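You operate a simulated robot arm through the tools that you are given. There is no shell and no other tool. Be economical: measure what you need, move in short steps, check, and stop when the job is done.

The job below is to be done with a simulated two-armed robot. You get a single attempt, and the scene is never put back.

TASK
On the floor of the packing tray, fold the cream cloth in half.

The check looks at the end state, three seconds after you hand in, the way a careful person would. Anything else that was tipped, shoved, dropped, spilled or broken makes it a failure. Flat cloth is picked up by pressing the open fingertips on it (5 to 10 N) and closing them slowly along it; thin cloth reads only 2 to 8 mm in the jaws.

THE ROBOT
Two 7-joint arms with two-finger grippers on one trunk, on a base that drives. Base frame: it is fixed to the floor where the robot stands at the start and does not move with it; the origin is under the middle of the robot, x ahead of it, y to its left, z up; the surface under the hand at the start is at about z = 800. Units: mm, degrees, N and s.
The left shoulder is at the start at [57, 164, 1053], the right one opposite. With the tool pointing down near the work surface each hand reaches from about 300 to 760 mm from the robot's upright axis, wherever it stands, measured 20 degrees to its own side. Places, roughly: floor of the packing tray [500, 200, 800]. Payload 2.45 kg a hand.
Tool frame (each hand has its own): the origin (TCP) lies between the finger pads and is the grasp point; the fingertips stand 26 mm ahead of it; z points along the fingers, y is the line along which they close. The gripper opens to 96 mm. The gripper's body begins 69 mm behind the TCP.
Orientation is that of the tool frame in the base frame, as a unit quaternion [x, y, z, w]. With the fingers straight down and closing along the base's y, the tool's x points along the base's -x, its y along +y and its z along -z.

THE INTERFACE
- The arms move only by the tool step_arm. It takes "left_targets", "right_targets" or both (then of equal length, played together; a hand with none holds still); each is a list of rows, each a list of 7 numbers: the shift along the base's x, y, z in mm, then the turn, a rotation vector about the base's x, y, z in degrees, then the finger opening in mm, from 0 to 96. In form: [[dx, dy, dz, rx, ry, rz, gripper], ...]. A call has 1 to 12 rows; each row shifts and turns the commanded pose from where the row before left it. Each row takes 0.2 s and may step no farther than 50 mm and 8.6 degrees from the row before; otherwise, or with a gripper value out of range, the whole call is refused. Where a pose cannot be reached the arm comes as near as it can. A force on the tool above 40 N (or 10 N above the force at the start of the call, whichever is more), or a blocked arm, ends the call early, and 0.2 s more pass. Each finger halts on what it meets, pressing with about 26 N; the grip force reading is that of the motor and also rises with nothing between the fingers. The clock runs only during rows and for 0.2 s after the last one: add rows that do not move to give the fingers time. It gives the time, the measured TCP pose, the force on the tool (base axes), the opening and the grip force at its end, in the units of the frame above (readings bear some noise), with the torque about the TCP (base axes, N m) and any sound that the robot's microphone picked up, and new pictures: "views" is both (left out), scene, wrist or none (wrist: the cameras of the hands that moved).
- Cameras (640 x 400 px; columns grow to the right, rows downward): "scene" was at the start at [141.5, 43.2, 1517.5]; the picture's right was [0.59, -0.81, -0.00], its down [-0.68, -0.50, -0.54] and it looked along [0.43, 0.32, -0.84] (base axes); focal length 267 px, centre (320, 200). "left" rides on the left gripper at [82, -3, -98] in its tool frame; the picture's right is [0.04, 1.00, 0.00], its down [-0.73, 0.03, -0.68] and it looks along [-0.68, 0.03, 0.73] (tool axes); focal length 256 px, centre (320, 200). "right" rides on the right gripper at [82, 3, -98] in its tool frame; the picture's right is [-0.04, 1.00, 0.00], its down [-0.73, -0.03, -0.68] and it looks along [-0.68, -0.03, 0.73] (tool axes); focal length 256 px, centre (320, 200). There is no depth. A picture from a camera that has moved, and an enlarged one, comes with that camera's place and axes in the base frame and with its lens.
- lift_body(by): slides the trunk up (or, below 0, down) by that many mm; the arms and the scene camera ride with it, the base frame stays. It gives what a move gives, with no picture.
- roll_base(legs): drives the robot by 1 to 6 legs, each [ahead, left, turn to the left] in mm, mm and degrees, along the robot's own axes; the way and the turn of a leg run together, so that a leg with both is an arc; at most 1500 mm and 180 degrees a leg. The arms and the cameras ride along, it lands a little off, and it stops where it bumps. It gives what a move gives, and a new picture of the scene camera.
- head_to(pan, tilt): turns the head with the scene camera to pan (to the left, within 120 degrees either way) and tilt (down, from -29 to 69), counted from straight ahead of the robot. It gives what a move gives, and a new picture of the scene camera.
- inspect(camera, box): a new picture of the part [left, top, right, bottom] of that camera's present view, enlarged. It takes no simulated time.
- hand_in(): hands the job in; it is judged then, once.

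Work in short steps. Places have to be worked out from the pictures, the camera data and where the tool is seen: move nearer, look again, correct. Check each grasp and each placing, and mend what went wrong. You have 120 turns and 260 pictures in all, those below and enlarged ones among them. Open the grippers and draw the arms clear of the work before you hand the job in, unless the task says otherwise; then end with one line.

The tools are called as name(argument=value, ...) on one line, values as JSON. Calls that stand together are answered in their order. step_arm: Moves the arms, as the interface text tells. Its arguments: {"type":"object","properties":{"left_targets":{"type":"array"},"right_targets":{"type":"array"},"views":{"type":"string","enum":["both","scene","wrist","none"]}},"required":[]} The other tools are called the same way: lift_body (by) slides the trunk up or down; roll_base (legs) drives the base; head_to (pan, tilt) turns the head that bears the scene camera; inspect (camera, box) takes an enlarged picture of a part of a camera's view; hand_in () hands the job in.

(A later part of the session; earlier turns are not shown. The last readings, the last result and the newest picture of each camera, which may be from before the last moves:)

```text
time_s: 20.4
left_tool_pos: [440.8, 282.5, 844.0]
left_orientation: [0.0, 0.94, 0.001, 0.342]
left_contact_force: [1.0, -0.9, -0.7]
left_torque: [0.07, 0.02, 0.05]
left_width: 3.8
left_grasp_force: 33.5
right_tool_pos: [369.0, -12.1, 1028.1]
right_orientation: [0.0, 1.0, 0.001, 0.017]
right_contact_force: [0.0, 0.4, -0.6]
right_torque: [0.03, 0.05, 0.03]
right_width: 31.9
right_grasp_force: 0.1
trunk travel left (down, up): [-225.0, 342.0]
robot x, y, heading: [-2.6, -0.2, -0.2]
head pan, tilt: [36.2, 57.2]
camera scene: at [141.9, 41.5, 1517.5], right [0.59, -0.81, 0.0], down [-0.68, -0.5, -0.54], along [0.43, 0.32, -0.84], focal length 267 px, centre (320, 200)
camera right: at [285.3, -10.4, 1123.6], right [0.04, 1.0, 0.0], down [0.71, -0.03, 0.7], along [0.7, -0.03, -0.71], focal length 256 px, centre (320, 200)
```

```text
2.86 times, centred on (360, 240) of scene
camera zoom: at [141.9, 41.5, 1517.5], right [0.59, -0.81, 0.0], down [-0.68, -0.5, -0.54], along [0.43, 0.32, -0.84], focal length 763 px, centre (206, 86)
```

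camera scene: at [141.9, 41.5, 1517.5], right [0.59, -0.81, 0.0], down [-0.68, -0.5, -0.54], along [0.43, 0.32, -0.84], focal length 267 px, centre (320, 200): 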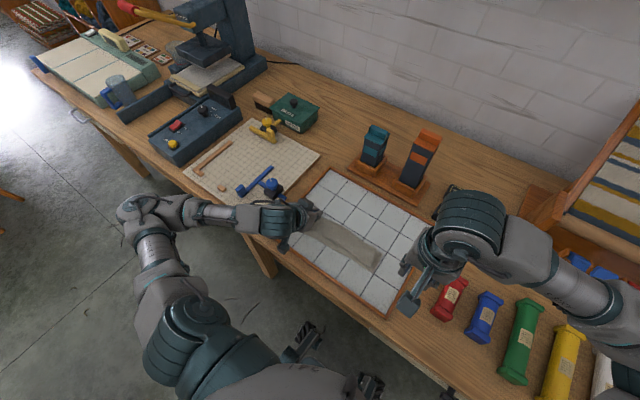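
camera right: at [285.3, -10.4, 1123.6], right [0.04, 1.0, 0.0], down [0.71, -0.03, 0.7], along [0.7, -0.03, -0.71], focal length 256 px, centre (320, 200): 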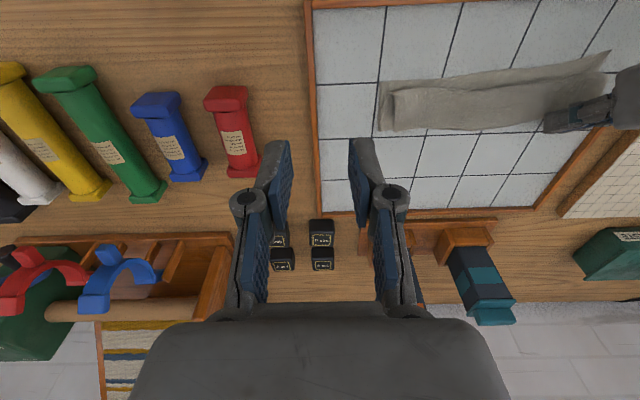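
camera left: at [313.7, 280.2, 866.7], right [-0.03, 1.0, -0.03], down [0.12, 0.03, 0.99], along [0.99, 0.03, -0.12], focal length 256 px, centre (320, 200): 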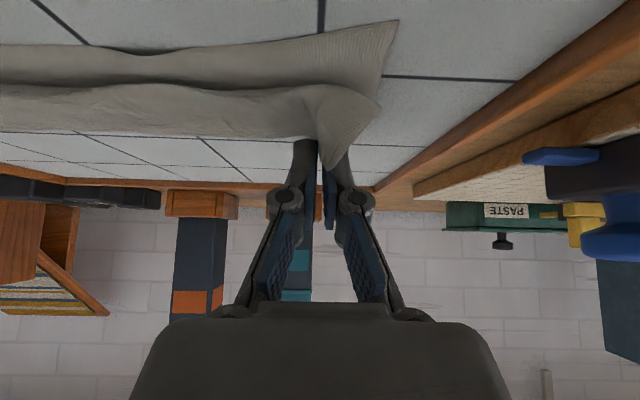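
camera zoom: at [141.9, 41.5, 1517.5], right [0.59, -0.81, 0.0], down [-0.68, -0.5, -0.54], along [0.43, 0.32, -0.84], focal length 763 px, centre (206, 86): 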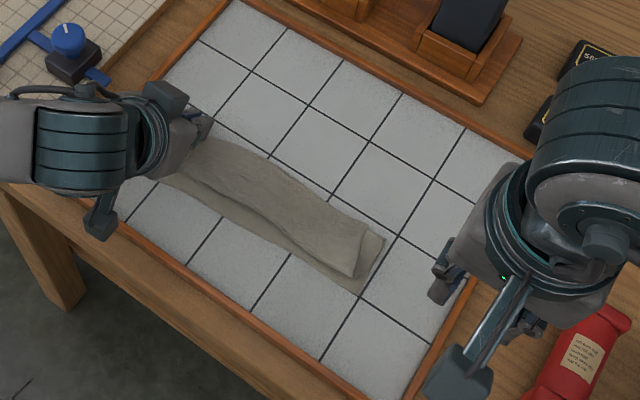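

The right corner was released early and that end needs tidying later. First I bring the left corner home with less tilt, since that pose should be within reach.

step_arm(left_targets=[[0, 0, 15, 0, 6, 0, 0], [0, 0, 15, 0, 8, 0, 0], [-8, -3, 10, 0, 8, 0, 0], [-15, -3, 5, 0, 6, 0, 0], [-15, -3, 0, 0, 0, 0, 0], [-15, -3, -10, 0, 0, 0, 0], [-6, 0, -12, 0, 0, 0, 0], [0, 0, 0, 0, 0, 0, 0]])

inspect(camera="scene", box=[260, 170, 460, 310])

```text
time_s: 22.2
left_tool_pos: [380.7, 268.8, 869.3]
left_orientation: [0.0, 0.995, 0.0, 0.104]
left_contact_force: [-2.1, -0.3, 0.4]
left_torque: [-0.03, -0.02, -0.03]
left_width: 4.1
left_grasp_force: 22.8
right_tool_pos: [369.7, -11.2, 1027.5]
right_orientation: [0.001, 1.0, 0.0, 0.019]
right_contact_force: [-0.6, 0.1, -1.0]
right_torque: [0.02, -0.03, -0.03]
right_width: 31.9
right_grasp_force: 0.1
trunk travel left (down, up): [-225.0, 342.0]
robot x, y, heading: [1.3, -0.8, 0.0]
head pan, tilt: [36.2, 57.2]
camera scene: at [141.2, 42.5, 1517.6], right [0.59, -0.81, 0.0], down [-0.68, -0.5, -0.54], along [0.43, 0.32, -0.84], focal length 267 px, centre (320, 200)
camera left: at [278.9, 265.2, 948.4], right [-0.04, 1.0, -0.01], down [0.57, 0.03, 0.82], along [0.82, 0.03, -0.58], focal length 256 px, centre (320, 200)
```

scene: 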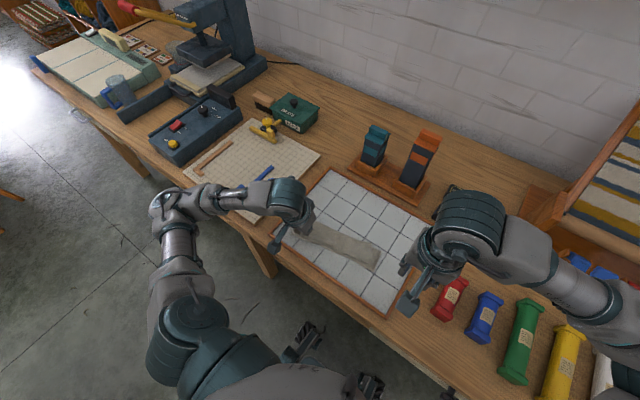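
left: 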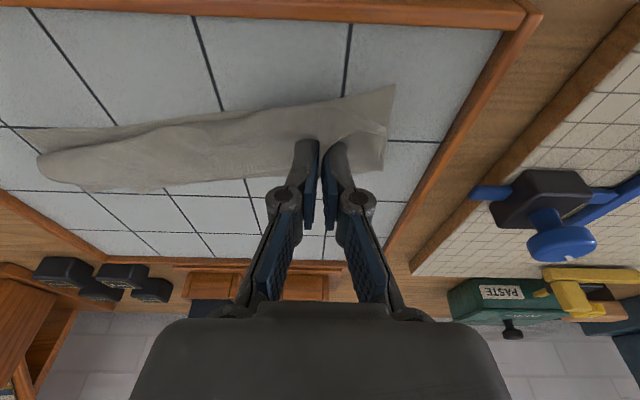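

```text
2.86 times, centred on (360, 240) of scene
camera zoom: at [141.2, 42.5, 1517.6], right [0.59, -0.81, 0.0], down [-0.68, -0.5, -0.54], along [0.43, 0.32, -0.84], focal length 763 px, centre (206, 86)
```

zoom: 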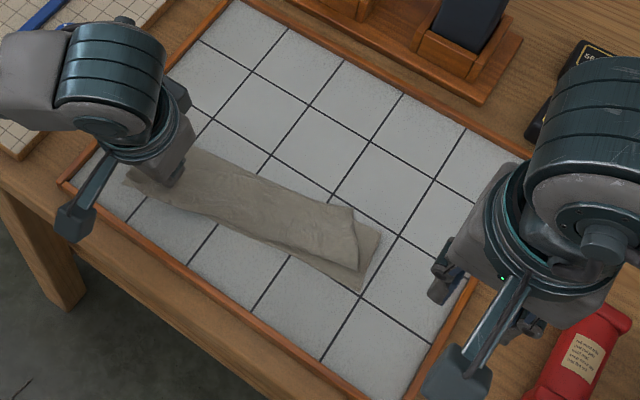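

The near-left corner now lies at about (361, 310) and the near-right at about (405, 57), so the cloth has turned slightly. I lay the left held corner onto the near-left corner and look before releasing.

step_arm(left_targets=[[-4, 6, -6, 0, 0, 0, 0], [-4, 6, -8, 0, 0, 0, 0], [-4, 6, -8, 0, 0, 0, 0], [-2, 4, -7, 0, 0, 0, 0], [0, 0, 0, 0, 0, 0, 0]], views="wrist")

inspect(camera="left", box=[240, 40, 440, 190])

```text
time_s: 23.4
left_tool_pos: [365.6, 290.8, 839.8]
left_orientation: [0.0, 0.994, 0.0, 0.105]
left_contact_force: [-0.5, -0.4, 4.9]
left_torque: [0.03, 0.0, 0.0]
left_width: 4.6
left_grasp_force: 24.3
right_tool_pos: [369.4, -10.9, 1027.6]
right_orientation: [-0.001, 1.0, 0.0, 0.019]
right_contact_force: [-0.4, 1.0, 0.0]
right_torque: [-0.02, -0.01, 0.01]
right_width: 31.9
right_grasp_force: 0.0
trunk travel left (down, up): [-225.0, 342.0]
robot x, y, heading: [2.8, 2.1, 0.1]
head pan, tilt: [36.2, 57.2]
camera left: at [265.3, 288.0, 919.4], right [-0.04, 1.0, -0.01], down [0.57, 0.03, 0.82], along [0.82, 0.03, -0.58], focal length 256 px, centre (320, 200)
```

left: 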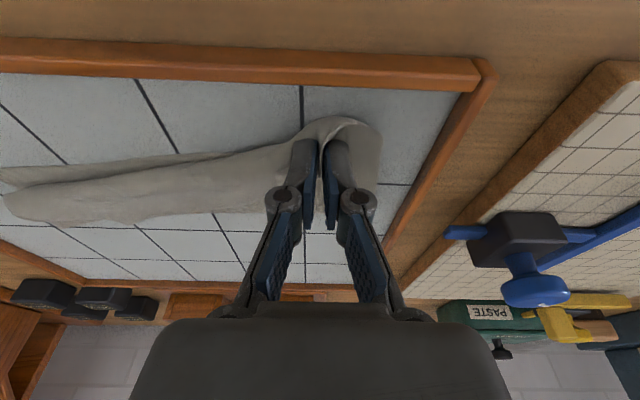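

```text
2.67 times, centred on (340, 115) of left
camera zoom: at [265.3, 288.0, 919.4], right [-0.04, 1.0, -0.01], down [0.57, 0.03, 0.82], along [0.82, 0.03, -0.58], focal length 683 px, centre (267, 427)
```

zoom: 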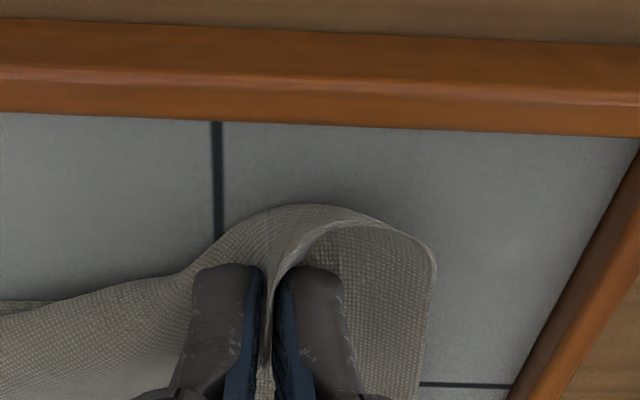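

The sheet has arrived at the near-left corner but loops over the fingers. I release, lift straight up and look from above.

step_arm(left_targets=[[0, 0, 1, 0, 0, 0, 12], [0, 0, 2, 0, 0, 0, 20], [0, 0, 20, 0, 0, 0, 20], [0, 0, 35, 0, 0, 0, 20], [0, 0, 40, 0, 0, 0, 20], [-10, 0, 40, 0, 0, 0, 20], [0, 0, 0, 0, 0, 0, 20]])

inspect(camera="scene", box=[260, 170, 460, 310])

```text
time_s: 25.0
left_tool_pos: [356.8, 293.9, 976.2]
left_orientation: [0.0, 0.994, 0.0, 0.105]
left_contact_force: [0.1, 0.1, 0.0]
left_torque: [0.0, 0.0, 0.03]
left_width: 19.9
left_grasp_force: 0.2
right_tool_pos: [369.6, -11.0, 1028.3]
right_orientation: [0.0, 1.0, 0.0, 0.018]
right_contact_force: [-0.5, 0.1, -0.2]
right_torque: [0.0, 0.0, 0.0]
right_width: 32.1
right_grasp_force: 0.1
trunk travel left (down, up): [-225.0, 342.0]
robot x, y, heading: [-1.4, 1.7, -0.1]
head pan, tilt: [36.2, 57.2]
camera scene: at [141.7, 42.5, 1517.5], right [0.59, -0.81, 0.0], down [-0.68, -0.5, -0.54], along [0.43, 0.32, -0.84], focal length 267 px, centre (320, 200)
camera left: at [255.1, 289.9, 1055.6], right [-0.04, 1.0, -0.01], down [0.58, 0.03, 0.82], along [0.82, 0.03, -0.58], focal length 256 px, centre (320, 200)
```

scene: 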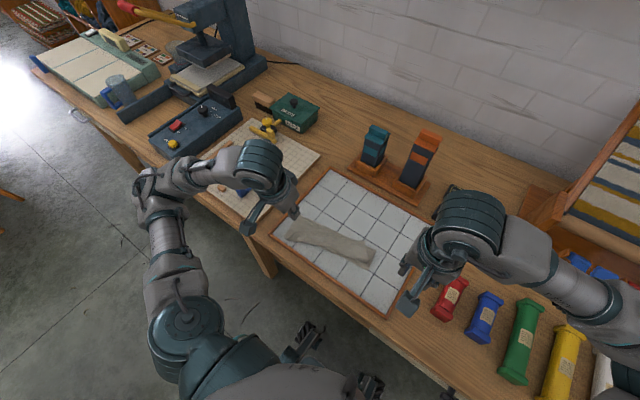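
left: 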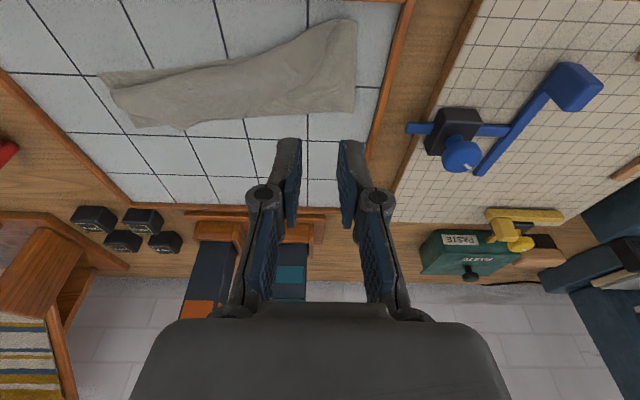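

```text
2.86 times, centred on (360, 240) of scene
camera zoom: at [141.7, 42.5, 1517.5], right [0.59, -0.81, 0.0], down [-0.68, -0.5, -0.54], along [0.43, 0.32, -0.84], focal length 763 px, centre (206, 86)
```

zoom: 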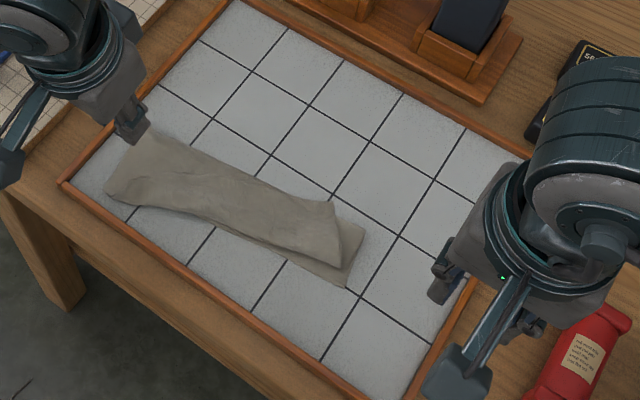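

I bring the left hand over the cloth with its camera looking nearly straight down for a clear top view, and move the right hand a bit aside.

step_arm(left_targets=[[12, -16, 10, 0, 8, 0, 20], [12, -16, 10, 0, 8, 0, 20], [12, -16, 10, 0, 8, 0, 20], [12, -16, 10, 0, 8, 0, 20], [12, -16, 10, 0, 8, 0, 20], [0, 0, 0, 0, 0, 0, 20]], views="wrist")

inspect(camera="left", box=[120, 0, 520, 250])

```text
time_s: 26.4
left_tool_pos: [418.8, 211.8, 1027.2]
left_orientation: [0.0, 0.97, 0.0, -0.242]
left_contact_force: [-0.3, 0.2, 0.2]
left_torque: [-0.01, -0.01, 0.0]
left_width: 20.0
left_grasp_force: 0.0
right_tool_pos: [369.1, -11.0, 1029.1]
right_orientation: [0.0, 1.0, 0.0, 0.019]
right_contact_force: [-0.4, 0.2, -0.7]
right_torque: [0.0, -0.04, 0.03]
right_width: 31.8
right_grasp_force: 0.1
trunk travel left (down, up): [-225.0, 342.0]
robot x, y, heading: [1.3, 3.4, -0.2]
head pan, tilt: [36.2, 57.2]
camera left: at [391.2, 207.8, 1152.1], right [-0.04, 1.0, 0.02], down [0.97, 0.03, 0.26], along [0.26, 0.03, -0.97], focal length 256 px, centre (320, 200)
```

left: 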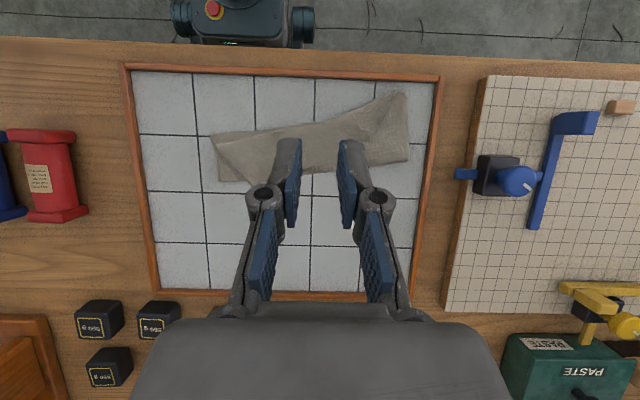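

```text
1.60 times, centred on (320, 125) of left
camera zoom: at [391.2, 207.8, 1152.1], right [-0.04, 1.0, 0.02], down [0.97, 0.03, 0.26], along [0.26, 0.03, -0.97], focal length 410 px, centre (320, 320)
```

zoom: 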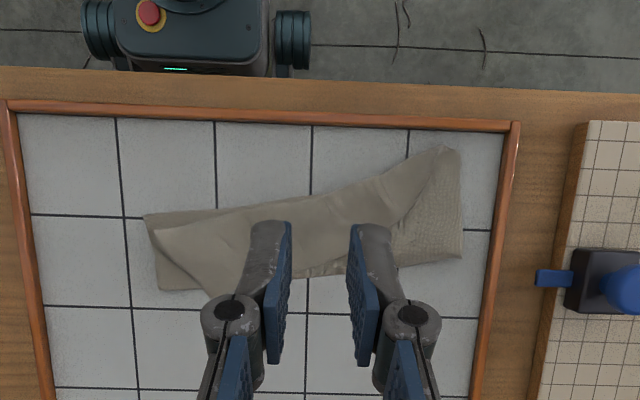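

The strip looks only about 65 mm wide, so some of the top layer is tucked under. I shift the hand forward to see the cloth unobstructed and zoom in on it.

step_arm(left_targets=[[30, 0, 0, 0, 0, 0, 20], [30, 0, 0, 0, 0, 0, 20], [0, 0, 0, 0, 0, 0, 20]], views="none")

inspect(camera="left", box=[180, 30, 320, 150])

inspect(camera="left", box=[300, 30, 440, 150])

```text
time_s: 27.2
left_tool_pos: [478.9, 215.1, 1024.1]
left_orientation: [-0.001, 0.971, -0.001, -0.24]
left_contact_force: [-0.4, 0.2, 0.9]
left_torque: [0.0, -0.01, 0.0]
left_width: 20.2
left_grasp_force: 0.0
right_tool_pos: [369.7, -10.8, 1029.8]
right_orientation: [0.0, 1.0, 0.0, 0.019]
right_contact_force: [0.1, -0.9, -0.1]
right_torque: [0.0, 0.04, 0.02]
right_width: 31.9
right_grasp_force: 0.0
trunk travel left (down, up): [-225.0, 342.0]
robot x, y, heading: [0.2, -1.2, -0.1]
head pan, tilt: [36.2, 57.2]
```

```text
3.33 times, centred on (250, 90) of left
camera zoom: at [451.6, 210.4, 1150.3], right [-0.03, 1.0, 0.02], down [0.97, 0.03, 0.26], along [0.26, 0.03, -0.97], focal length 853 px, centre (553, 567)
```

zoom: 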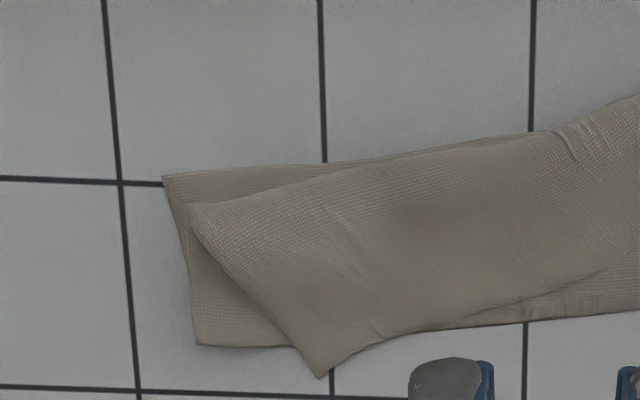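

```text
3.33 times, centred on (370, 90) of left
camera zoom: at [451.6, 210.4, 1150.3], right [-0.03, 1.0, 0.02], down [0.97, 0.03, 0.26], along [0.26, 0.03, -0.97], focal length 853 px, centre (153, 567)
```

zoom: 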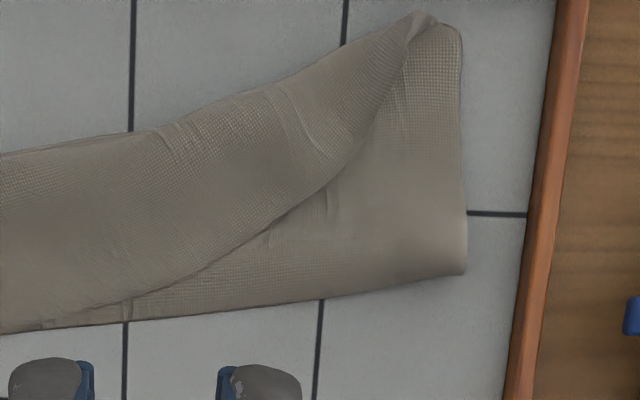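

Now it's clear: the left end is placed, but the right far corner (B, ≈(469,129)) flopped back toward the far side and needs bringing over to C (≈(399,74)). I clear the left hand and position the right over B.

step_arm(left_targets=[[-10, 25, 5, 0, -8, 0, 20], [-10, 25, 5, 0, -8, 0, 20], [-10, 25, 0, 0, -8, 0, 20], [-10, 25, 0, 0, -4, 0, 20], [-10, 20, 0, 0, 0, 0, 20], [0, 0, 0, 0, 0, 0, 20], [0, 0, 0, 0, 0, 0, 20]], right_targets=[[0, 0, 0, 0, 0, 0, 20], [17, 25, -28, 0, 0, 0, 20], [18, 30, -30, 0, 0, 0, 20], [18, 30, -30, 0, 0, 0, 20], [17, 30, -30, 0, 0, 0, 20], [17, 34, -30, 0, 2, 0, 20], [0, 0, 0, 0, 0, 0, 20]])

inspect(camera="right", box=[200, 20, 440, 180])

```text
time_s: 28.8
left_tool_pos: [429.3, 333.6, 1037.3]
left_orientation: [0.0, 1.0, 0.0, 0.001]
left_contact_force: [-0.4, -0.8, 0.1]
left_torque: [-0.01, -0.02, -0.02]
left_width: 19.8
left_grasp_force: 0.1
right_tool_pos: [451.9, 134.1, 878.4]
right_orientation: [0.0, 1.0, 0.0, 0.001]
right_contact_force: [-0.2, -0.1, -1.0]
right_torque: [-0.01, 0.01, 0.02]
right_width: 20.0
right_grasp_force: 0.1
trunk travel left (down, up): [-225.0, 342.0]
robot x, y, heading: [0.9, -0.0, 0.0]
head pan, tilt: [36.2, 57.2]
camera scene: at [141.4, 45.3, 1517.5], right [0.59, -0.81, 0.0], down [-0.68, -0.5, -0.54], along [0.43, 0.32, -0.84], focal length 267 px, centre (320, 200)
camera right: at [371.4, 136.6, 977.0], right [0.04, 1.0, 0.0], down [0.73, -0.03, 0.68], along [0.68, -0.03, -0.73], focal length 256 px, centre (320, 200)
camera left: at [346.1, 329.1, 1135.4], right [-0.04, 1.0, 0.0], down [0.73, 0.03, 0.68], along [0.68, 0.03, -0.73], focal length 256 px, centre (320, 200)
```

scene: 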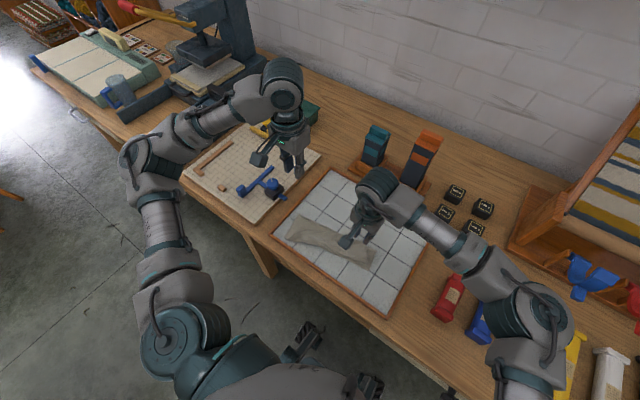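
right: 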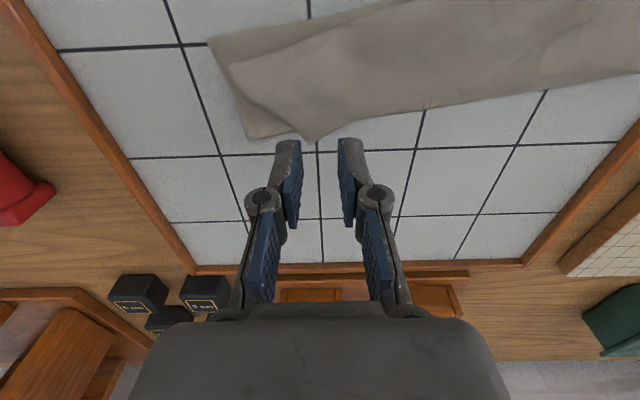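
left: 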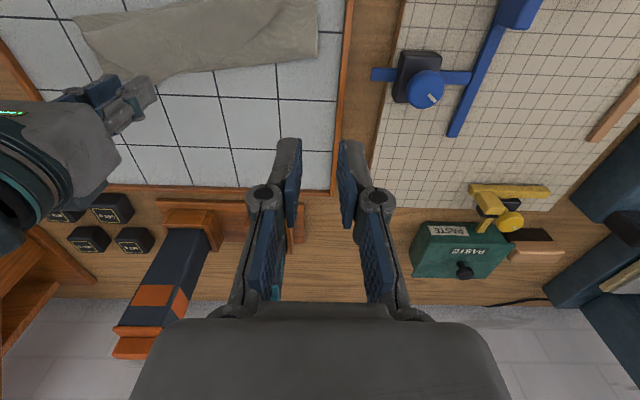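

```text
2.50 times, centred on (320, 100) of right
camera zoom: at [371.4, 136.6, 977.0], right [0.04, 1.0, 0.0], down [0.73, -0.03, 0.68], along [0.68, -0.03, -0.73], focal length 640 px, centre (320, 450)
```

zoom: 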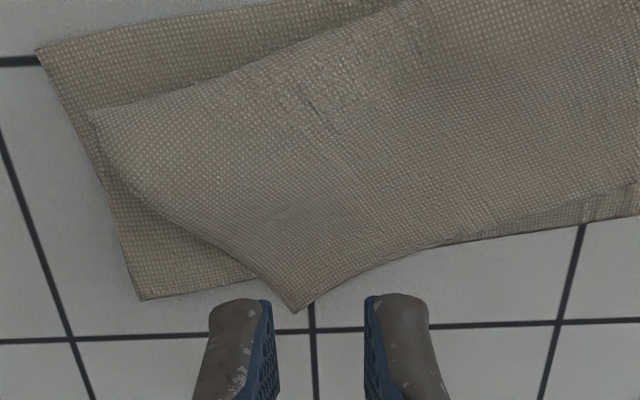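

B is at about (471, 125), confirming the estimate. I descend with fingers straddling the corner until they just touch.

step_arm(right_targets=[[2, 2, -15, 0, 0, 0, 22], [2, 1, -15, 0, 0, 0, 22], [0, 0, -6, 0, 0, 0, 22], [0, 0, -3, 0, 0, 0, 22], [0, 0, -2, 0, 0, 0, 22], [0, 0, 0, 0, 0, 0, 22]], views="none")

inspect(camera="right", box=[220, 60, 420, 190])

```text
time_s: 30.2
left_tool_pos: [429.7, 333.1, 1036.1]
left_orientation: [-0.001, 1.0, 0.001, 0.001]
left_contact_force: [-0.1, -0.1, 0.2]
left_torque: [0.01, 0.02, -0.01]
left_width: 20.1
left_grasp_force: 0.0
right_tool_pos: [457.9, 139.1, 837.0]
right_orientation: [-0.001, 1.0, 0.0, 0.002]
right_contact_force: [0.2, -0.4, 0.3]
right_torque: [-0.01, 0.03, 0.01]
right_width: 21.8
right_grasp_force: 0.0
trunk travel left (down, up): [-225.0, 342.0]
robot x, y, heading: [-3.0, -1.3, -0.3]
head pan, tilt: [36.2, 57.2]
```

```text
3.08 times, centred on (320, 125) of right
camera zoom: at [377.1, 141.4, 935.4], right [0.04, 1.0, 0.0], down [0.73, -0.03, 0.68], along [0.68, -0.03, -0.73], focal length 788 px, centre (320, 431)
```

zoom: 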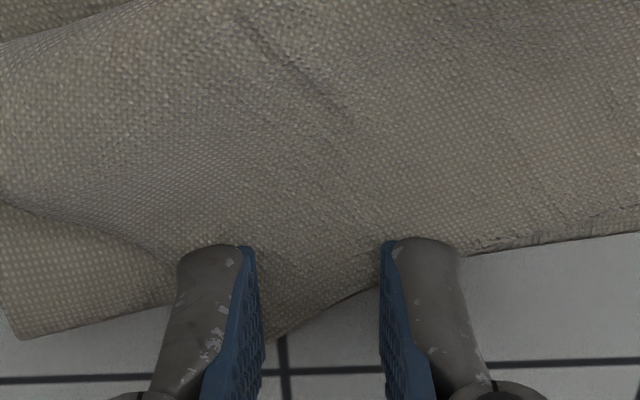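

The fingers straddle the corner well. I nudge −4 mm in y and −3 in x, and press.

step_arm(right_targets=[[-3, -4, 0, 0, 0, 0, 22], [0, 0, -2, 0, 0, 0, 22], [0, 0, -1, 0, 0, 0, 22], [0, 0, 0, 0, 0, 0, 22], [0, 0, 0, 0, 0, 0, 22]], views="none")

```text
time_s: 31.4
left_tool_pos: [429.6, 331.8, 1037.2]
left_orientation: [0.0, 1.0, 0.001, 0.002]
left_contact_force: [-0.3, -0.9, 0.9]
left_torque: [-0.02, 0.01, 0.05]
left_width: 20.0
left_grasp_force: 0.1
right_tool_pos: [454.3, 135.0, 834.3]
right_orientation: [0.001, 1.0, 0.001, 0.003]
right_contact_force: [4.5, -2.2, 18.4]
right_torque: [-0.16, 0.03, 0.02]
right_width: 22.3
right_grasp_force: 0.1
trunk travel left (down, up): [-225.0, 342.0]
robot x, y, heading: [-3.3, -3.6, -0.1]
head pan, tilt: [36.2, 57.2]
```

At 18 N I ease up slightly and close slowly, keeping the pressure on.

step_arm(right_targets=[[0, 0, 0.6, 0, 0, 0, 22], [0, 0, 0, 0, 0, 0, 18], [0, 0, 0, 0, 0, 0, 15], [0, 0, 0, 0, 0, 0, 12], [0, 0, 0, 0, 0, 0, 9], [0, 0, 0, 0, 0, 0, 6], [0, 0, 0, 0, 0, 0, 3], [0, 0, 0, 0, 0, 0, 0], [0, 0, 0, 0, 0, 0, 0]], views="none")

inspect(camera="right", box=[220, 60, 420, 190])

```text
time_s: 33.4
left_tool_pos: [428.8, 331.7, 1036.9]
left_orientation: [0.0, 1.0, 0.0, 0.002]
left_contact_force: [-0.8, -0.3, 0.5]
left_torque: [-0.04, 0.02, 0.0]
left_width: 20.1
left_grasp_force: 0.0
right_tool_pos: [455.3, 136.0, 834.7]
right_orientation: [-0.001, 1.0, -0.001, 0.002]
right_contact_force: [-0.6, -0.1, 6.1]
right_torque: [0.0, 0.1, 0.0]
right_width: 0.3
right_grasp_force: 26.1
trunk travel left (down, up): [-225.0, 342.0]
robot x, y, heading: [1.0, 1.4, 0.1]
head pan, tilt: [36.2, 57.2]
```

```text
3.08 times, centred on (320, 125) of right
camera zoom: at [373.0, 137.3, 933.0], right [0.04, 1.0, 0.0], down [0.73, -0.03, 0.68], along [0.68, -0.03, -0.73], focal length 788 px, centre (320, 431)
```

zoom: 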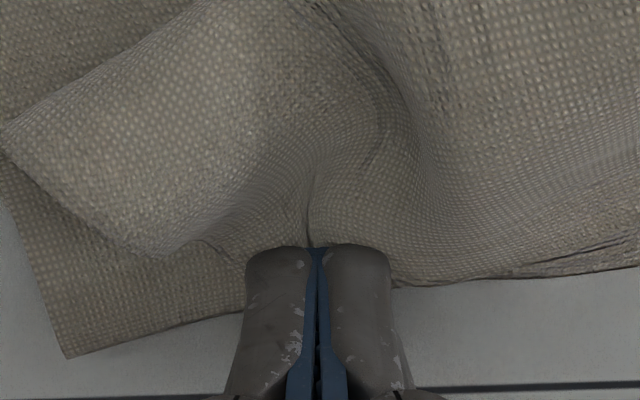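

The flap is gathered at the fingertips (0.3 mm reading, marginal). I lift gently to see whether it comes along.

step_arm(right_targets=[[0, 0, 4, 0, 0, 0, 0], [0, 0, 8, 0, 0, 0, 0], [0, 0, 12, 0, 0, 0, 0], [0, 0, 12, 0, 0, 0, 0], [0, 0, 0, 0, 0, 0, 0]], views="wrist")

inspect(camera="right", box=[220, 60, 420, 190])

```text
time_s: 34.6
left_tool_pos: [430.5, 333.1, 1035.7]
left_orientation: [0.0, 1.0, 0.001, 0.0]
left_contact_force: [-0.1, -0.2, -0.5]
left_torque: [0.01, 0.03, 0.0]
left_width: 19.9
left_grasp_force: 0.1
right_tool_pos: [454.3, 136.6, 870.9]
right_orientation: [0.001, 1.0, 0.0, 0.002]
right_contact_force: [0.7, 0.4, 0.8]
right_torque: [-0.01, 0.02, -0.01]
right_width: 0.0
right_grasp_force: 25.8
trunk travel left (down, up): [-225.0, 342.0]
robot x, y, heading: [1.0, 0.6, -0.0]
head pan, tilt: [36.2, 57.2]
camera right: at [374.1, 138.4, 968.4], right [0.04, 1.0, 0.0], down [0.73, -0.03, 0.68], along [0.68, -0.03, -0.73], focal length 256 px, centre (320, 200)
```

right: 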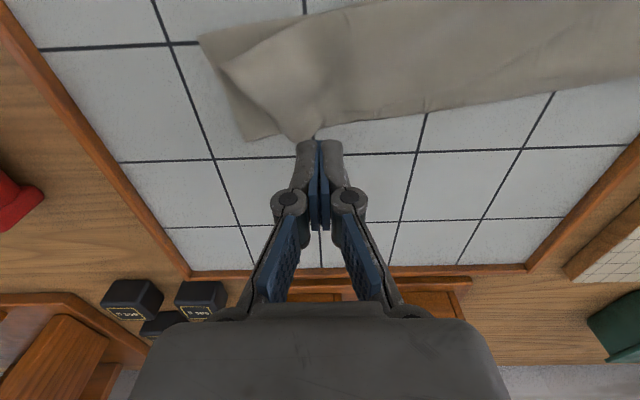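

```text
3.08 times, centred on (320, 125) of right
camera zoom: at [374.1, 138.4, 968.4], right [0.04, 1.0, 0.0], down [0.73, -0.03, 0.68], along [0.68, -0.03, -0.73], focal length 788 px, centre (320, 431)
```

zoom: 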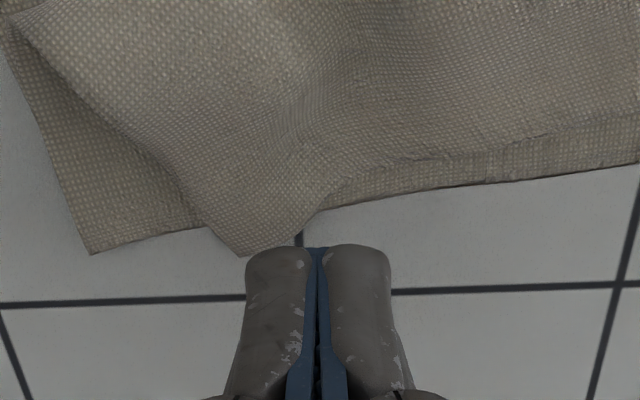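

It slipped out. I try again deeper on the flap, with a wider opening and steady pressure through the close.

step_arm(right_targets=[[-3, -3, 0, 0, 0, 0, 34], [-2, -2, -12, 0, 0, 0, 34], [0, 0, -14, 0, 0, 0, 34], [0, 0, -7, 0, 0, 0, 34], [0, 0, -2.5, 0, 0, 0, 34], [0, 0, 0, 0, 0, 0, 34], [0, 0, 0, 0, 0, 0, 34]], views="none")

inspect(camera="right", box=[220, 60, 420, 190])

```text
time_s: 36.2
left_tool_pos: [430.3, 332.8, 1035.6]
left_orientation: [0.0, 1.0, 0.0, 0.001]
left_contact_force: [0.0, 0.1, -0.1]
left_torque: [-0.01, 0.0, 0.01]
left_width: 20.4
left_grasp_force: 0.0
right_tool_pos: [451.7, 132.0, 835.3]
right_orientation: [0.0, 1.0, 0.0, 0.002]
right_contact_force: [-1.0, 0.2, 2.0]
right_torque: [-0.03, 0.06, 0.0]
right_width: 34.1
right_grasp_force: 0.1
trunk travel left (down, up): [-225.0, 342.0]
robot x, y, heading: [0.6, 1.7, 0.2]
head pan, tilt: [36.2, 57.2]
```

```text
3.08 times, centred on (320, 125) of right
camera zoom: at [369.9, 133.1, 934.2], right [0.04, 1.0, 0.0], down [0.73, -0.03, 0.68], along [0.68, -0.03, -0.73], focal length 788 px, centre (320, 431)
```

zoom: 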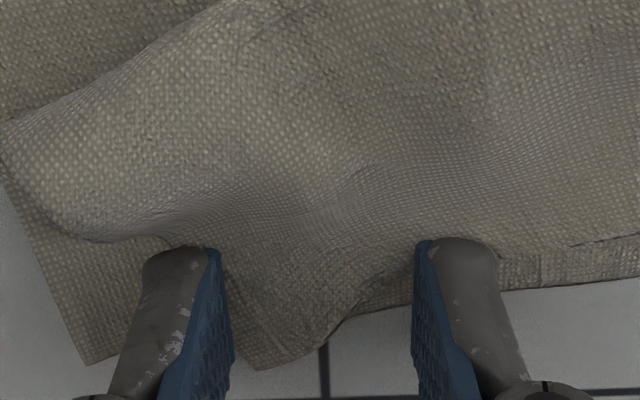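

The flap lies between the fingers. I shift 7 mm nearer so both fingertips are on it, then press.

step_arm(right_targets=[[0, 0, 3, 0, 0, 0, 30], [-7, 3, 0, 0, 0, 0, 30], [0, 0, -3, 0, 0, 0, 30], [0, 0, -1.2, 0, 0, 0, 30], [0, 0, 0, 0, 0, 0, 30], [0, 0, 0, 0, 0, 0, 30]], views="none")

inspect(camera="right", box=[220, 60, 420, 190])

```text
time_s: 37.6
left_tool_pos: [429.7, 331.6, 1037.1]
left_orientation: [0.001, 1.0, 0.0, 0.001]
left_contact_force: [1.3, 0.8, 0.3]
left_torque: [0.0, 0.01, 0.0]
left_width: 19.9
left_grasp_force: 0.1
right_tool_pos: [441.7, 133.8, 836.9]
right_orientation: [0.001, 1.0, 0.001, 0.003]
right_contact_force: [2.1, -0.7, 14.7]
right_torque: [-0.1, -0.01, 0.01]
right_width: 30.3
right_grasp_force: 0.0
trunk travel left (down, up): [-225.0, 342.0]
robot x, y, heading: [1.6, 2.6, -0.0]
head pan, tilt: [36.2, 57.2]
```

```text
3.08 times, centred on (320, 125) of right
camera zoom: at [361.7, 135.2, 933.8], right [0.04, 1.0, 0.0], down [0.73, -0.03, 0.68], along [0.68, -0.03, -0.73], focal length 788 px, centre (320, 431)
```

zoom: 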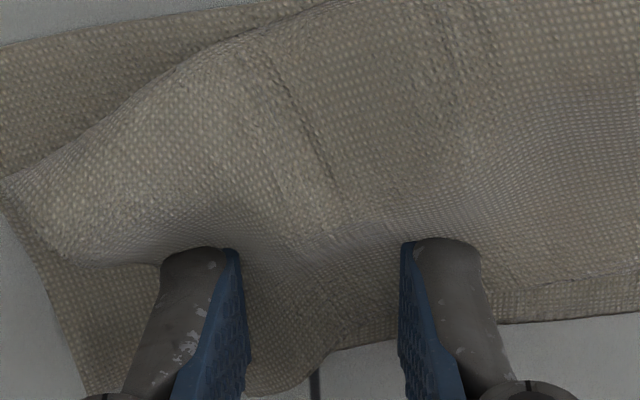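

Good position and about 15 N. I close slowly now, with small downward follow at the end.

step_arm(right_targets=[[0, 0, 0, 0, 0, 0, 26], [0, 0, 0, 0, 0, 0, 22], [0, 0, 0, 0, 0, 0, 18], [0, 0, -0.2, 0, 0, 0, 14], [0, 0, -0.3, 0, 0, 0, 10], [0, 0, -0.3, 0, 0, 0, 6], [0, 0, -0.3, 0, 0, 0, 2], [0, 0, 0, 0, 0, 0, 0], [0, 0, 0, 0, 0, 0, 0]], views="none")

inspect(camera="right", box=[220, 60, 420, 190])

```text
time_s: 39.6
left_tool_pos: [427.6, 331.5, 1037.4]
left_orientation: [-0.001, 1.0, 0.001, 0.002]
left_contact_force: [1.1, -0.3, 0.0]
left_torque: [0.02, -0.01, 0.01]
left_width: 19.9
left_grasp_force: 0.1
right_tool_pos: [440.9, 135.2, 835.1]
right_orientation: [0.0, 1.0, 0.002, 0.003]
right_contact_force: [2.4, -4.2, 40.4]
right_torque: [-0.22, 0.18, 0.02]
right_width: 1.8
right_grasp_force: 22.7
trunk travel left (down, up): [-225.0, 342.0]
robot x, y, heading: [-1.2, -0.8, -0.2]
head pan, tilt: [36.2, 57.2]
```

```text
3.08 times, centred on (320, 125) of right
camera zoom: at [360.2, 135.5, 932.9], right [0.04, 1.0, 0.0], down [0.73, -0.03, 0.68], along [0.68, -0.02, -0.73], focal length 788 px, centre (320, 431)
```

zoom: 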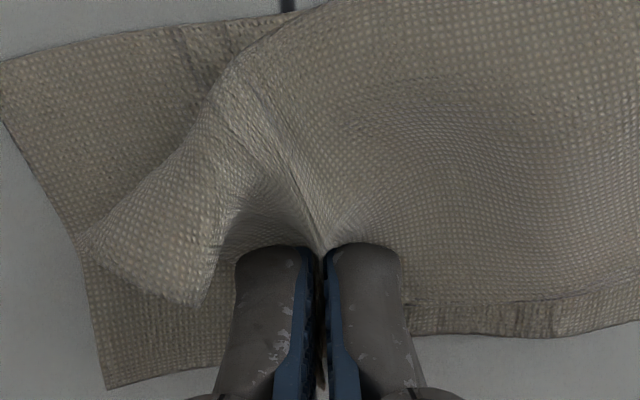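

A real pinch this time (1.8 mm). I lift to verify.

step_arm(right_targets=[[0, 0, 4, 0, 0, 0, 0], [0, 0, 8, 0, 0, 0, 0], [0, 0, 12, 0, 0, 0, 0], [0, 0, 14, 0, 0, 0, 0], [0, 0, 0, 0, 0, 0, 0]], views="wrist")

inspect(camera="right", box=[180, 20, 460, 200])

```text
time_s: 40.8
left_tool_pos: [431.1, 333.5, 1036.3]
left_orientation: [0.0, 1.0, 0.0, 0.002]
left_contact_force: [-0.3, 0.1, 0.3]
left_torque: [0.0, 0.0, -0.02]
left_width: 20.1
left_grasp_force: 0.1
right_tool_pos: [442.9, 133.6, 871.5]
right_orientation: [0.0, 1.0, 0.0, 0.001]
right_contact_force: [0.3, -0.8, -0.9]
right_torque: [0.0, 0.0, 0.01]
right_width: 4.9
right_grasp_force: 29.8
trunk travel left (down, up): [-225.0, 342.0]
robot x, y, heading: [1.0, -1.3, 0.0]
head pan, tilt: [36.2, 57.2]
camera right: at [361.5, 135.7, 969.3], right [0.04, 1.0, 0.0], down [0.73, -0.03, 0.68], along [0.68, -0.03, -0.73], focal length 256 px, centre (320, 200)
```

right: 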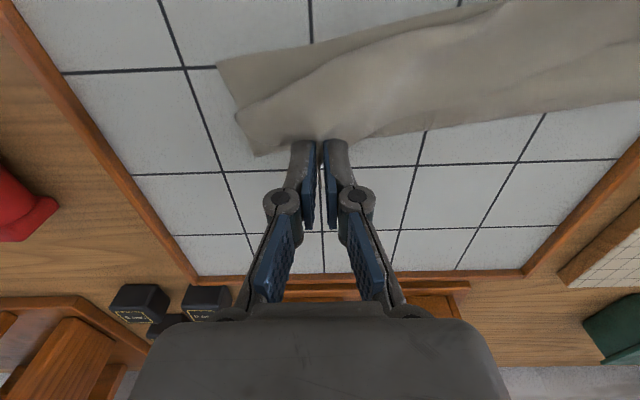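

```text
2.22 times, centred on (320, 110) of right
camera zoom: at [361.5, 135.7, 969.3], right [0.04, 1.0, 0.0], down [0.73, -0.03, 0.68], along [0.68, -0.03, -0.73], focal length 569 px, centre (320, 400)
```

zoom: 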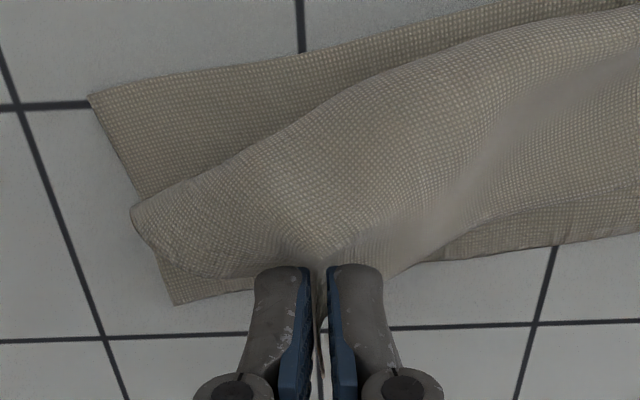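

The corner is now held well (4.9 mm). I carry it up and over toward the near-right corner, tilting the fingers forward.

step_arm(right_targets=[[-5, -3, 15, 0, 0, 0, 0], [-8, -4, 12, 0, -6, 0, 0], [-10, -5, 6, 0, -8, 0, 0], [-12, -5, 0, 0, -8, 0, 0], [-12, -4, -4, 0, -8, 0, 0], [-10, -3, -10, 0, -8, 0, 0], [-6, 0, -12, 0, -4, 0, 0], [0, 0, 0, 0, 0, 0, 0]])

inspect(camera="scene", box=[260, 170, 460, 310])

```text
time_s: 42.6
left_tool_pos: [430.2, 332.7, 1036.8]
left_orientation: [0.0, 1.0, 0.0, 0.001]
left_contact_force: [-0.2, -0.1, 0.0]
left_torque: [0.01, -0.03, 0.01]
left_width: 20.2
left_grasp_force: 0.1
right_tool_pos: [378.4, 110.4, 876.8]
right_orientation: [0.0, 0.933, 0.0, 0.359]
right_contact_force: [-1.2, -1.1, 1.4]
right_torque: [-0.02, -0.02, 0.01]
right_width: 3.8
right_grasp_force: 22.9
trunk travel left (down, up): [-225.0, 342.0]
robot x, y, heading: [-0.9, 1.9, -0.2]
head pan, tilt: [36.2, 57.2]
camera scene: at [141.1, 44.4, 1517.5], right [0.59, -0.81, 0.0], down [-0.68, -0.5, -0.54], along [0.43, 0.32, -0.84], focal length 267 px, centre (320, 200)
camera right: at [253.6, 111.5, 895.4], right [0.03, 1.0, 0.03], down [0.09, -0.03, 1.0], along [1.0, -0.03, -0.09], focal length 256 px, centre (320, 200)
```

scene: 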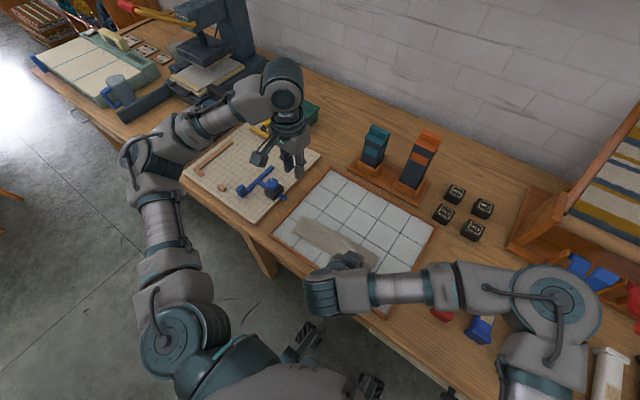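
right: 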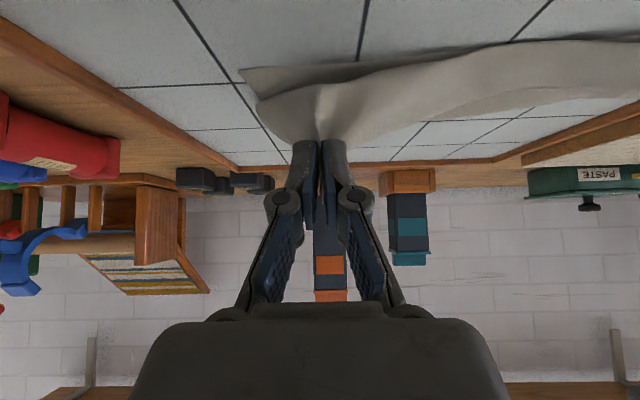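

```text
2.86 times, centred on (360, 240) of scene
camera zoom: at [141.1, 44.4, 1517.5], right [0.59, -0.81, 0.0], down [-0.68, -0.5, -0.54], along [0.43, 0.32, -0.84], focal length 763 px, centre (206, 86)
```

zoom: 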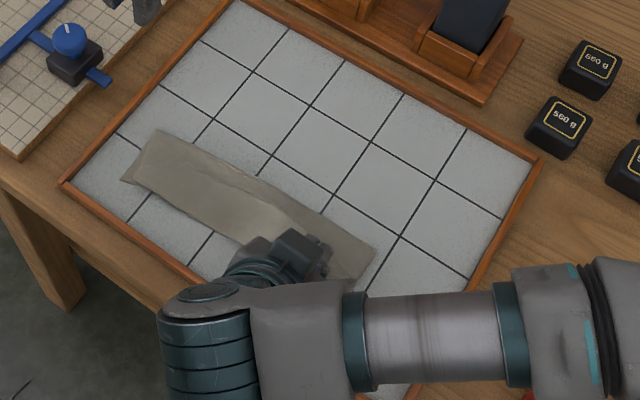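

The fold looks much flatter and the left end is aligned. I lower the right corner onto the near edge with a slight further pull.

step_arm(right_targets=[[-4, -2, -10, 0, 0, 0, 0], [-4, -3, -10, 0, 0, 0, 0], [-3, -3, -10, 0, 0, 0, 0], [0, 0, -6, 0, 0, 0, 0], [0, 0, 0, 0, 0, 0, 0]], views="wrist")

inspect(camera="right", box=[180, 20, 460, 200])

inspect(camera="left", box=[0, 0, 320, 200])

```text
time_s: 43.8
left_tool_pos: [430.2, 331.9, 1036.2]
left_orientation: [0.0, 1.0, 0.0, 0.001]
left_contact_force: [0.3, 0.2, 0.5]
left_torque: [0.01, -0.03, -0.01]
left_width: 19.6
left_grasp_force: 0.1
right_tool_pos: [367.8, 101.4, 842.1]
right_orientation: [0.0, 0.933, 0.0, 0.359]
right_contact_force: [-0.6, -0.2, 0.5]
right_torque: [0.02, -0.01, -0.01]
right_width: 3.2
right_grasp_force: 23.5
trunk travel left (down, up): [-225.0, 342.0]
robot x, y, heading: [2.8, 1.4, 0.1]
head pan, tilt: [36.2, 57.2]
camera right: at [243.0, 103.5, 860.2], right [0.03, 1.0, 0.03], down [0.09, -0.03, 1.0], along [1.0, -0.03, -0.09], focal length 256 px, centre (320, 200)
```

right: 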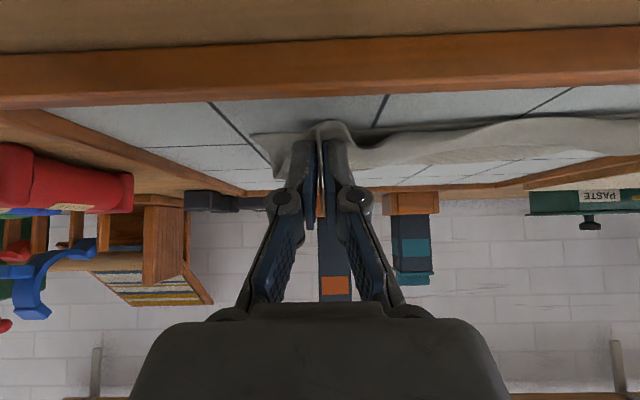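

```text
2.22 times, centred on (320, 110) of right
camera zoom: at [243.0, 103.5, 860.2], right [0.03, 1.0, 0.03], down [0.09, -0.03, 1.0], along [1.0, -0.03, -0.09], focal length 569 px, centre (320, 400)
```

zoom: 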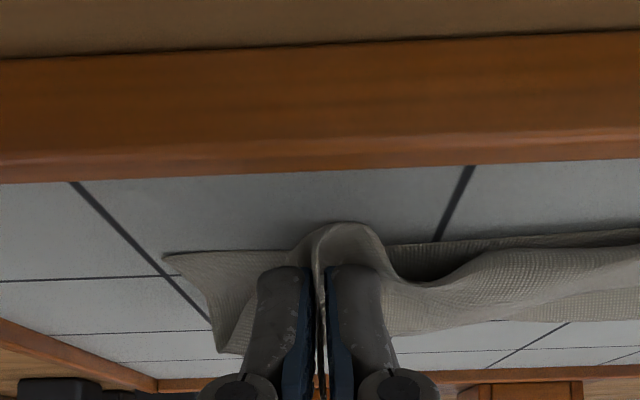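

```text
2.00 times, centred on (160, 100) of left
camera zoom: at [346.8, 329.0, 1135.1], right [-0.04, 1.0, 0.0], down [0.73, 0.03, 0.68], along [0.68, 0.03, -0.73], focal length 512 px, centre (640, 400)
```

zoom: 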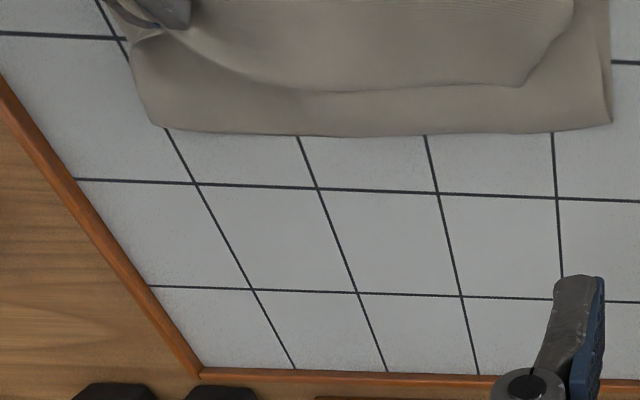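

The right corner sits at C. In the left camera view the left far corner (A) has flopped back toward the far side, so that end needs the same treatment next. I release the right and withdraw along the finger axis.

step_arm(right_targets=[[0, 0, -2, 0, 0, 0, 0], [0, 0, 0, 0, 0, 0, 8], [0, 0, 0, 0, 0, 0, 14], [-4, 0, 8, 0, 0, 0, 14], [-8, 0, 16, 0, 0, 0, 14], [-5, 0, 40, 0, 0, 0, 14], [0, -20, 45, 0, 8, 0, 14], [0, -30, 35, 0, 8, 0, 14], [0, -40, 20, 0, 8, 0, 14], [0, -35, 0, 0, 8, 0, 14], [0, 0, 0, 0, 8, 0, 14]], views="scene")

inspect(camera="scene", box=[280, 190, 400, 290])

inspect(camera="left", box=[0, 0, 320, 200])

```text
time_s: 46.2
left_tool_pos: [431.1, 333.4, 1036.1]
left_orientation: [0.0, 1.0, 0.0, 0.001]
left_contact_force: [-0.1, 0.3, 0.2]
left_torque: [-0.01, 0.01, 0.03]
left_width: 19.8
left_grasp_force: 0.0
right_tool_pos: [353.2, -23.5, 1004.6]
right_orientation: [0.0, 1.0, 0.0, 0.017]
right_contact_force: [0.2, 0.0, -0.6]
right_torque: [-0.01, -0.02, 0.02]
right_width: 14.0
right_grasp_force: 0.2
trunk travel left (down, up): [-225.0, 342.0]
robot x, y, heading: [5.4, -0.9, -0.2]
head pan, tilt: [36.2, 57.2]
camera scene: at [142.5, 42.6, 1517.4], right [0.59, -0.81, 0.0], down [-0.68, -0.5, -0.54], along [0.43, 0.32, -0.84], focal length 267 px, centre (320, 200)
```

scene: 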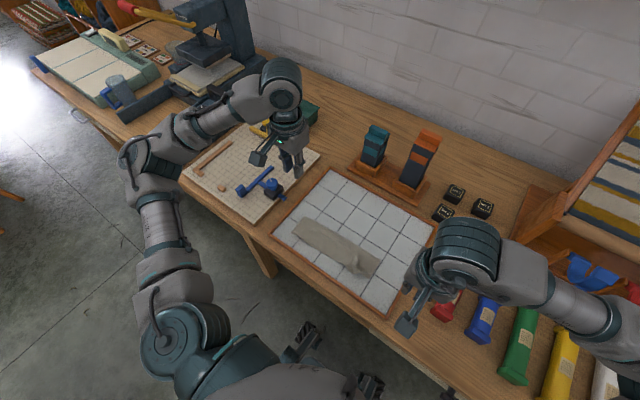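

```text
4.00 times, centred on (340, 240) of scene
camera zoom: at [142.5, 42.6, 1517.4], right [0.59, -0.81, 0.0], down [-0.68, -0.5, -0.54], along [0.43, 0.32, -0.84], focal length 1069 px, centre (240, 40)
```

zoom: 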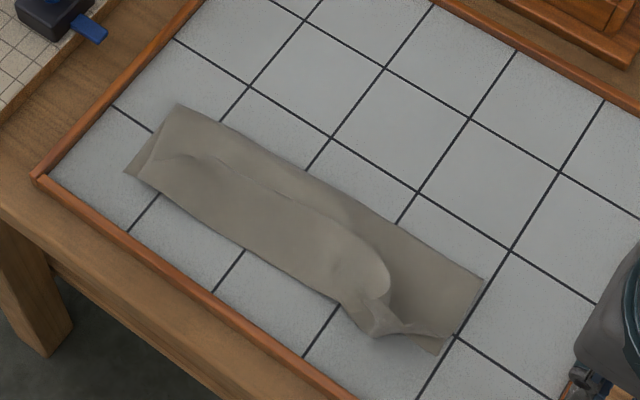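

```text
2.00 times, centred on (160, 100) of left
camera zoom: at [347.5, 330.1, 1134.5], right [-0.04, 1.0, 0.0], down [0.73, 0.03, 0.68], along [0.68, 0.03, -0.73], focal length 512 px, centre (640, 400)
```

zoom: 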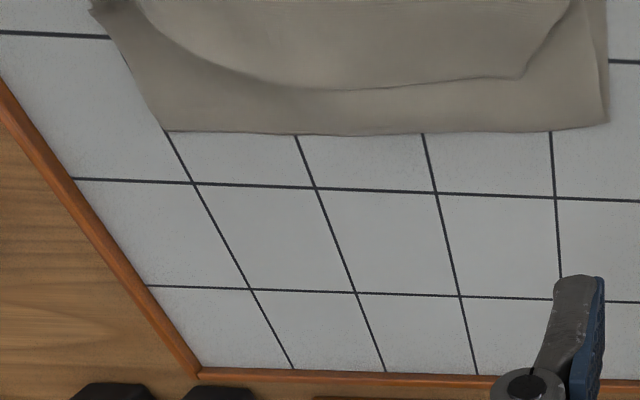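

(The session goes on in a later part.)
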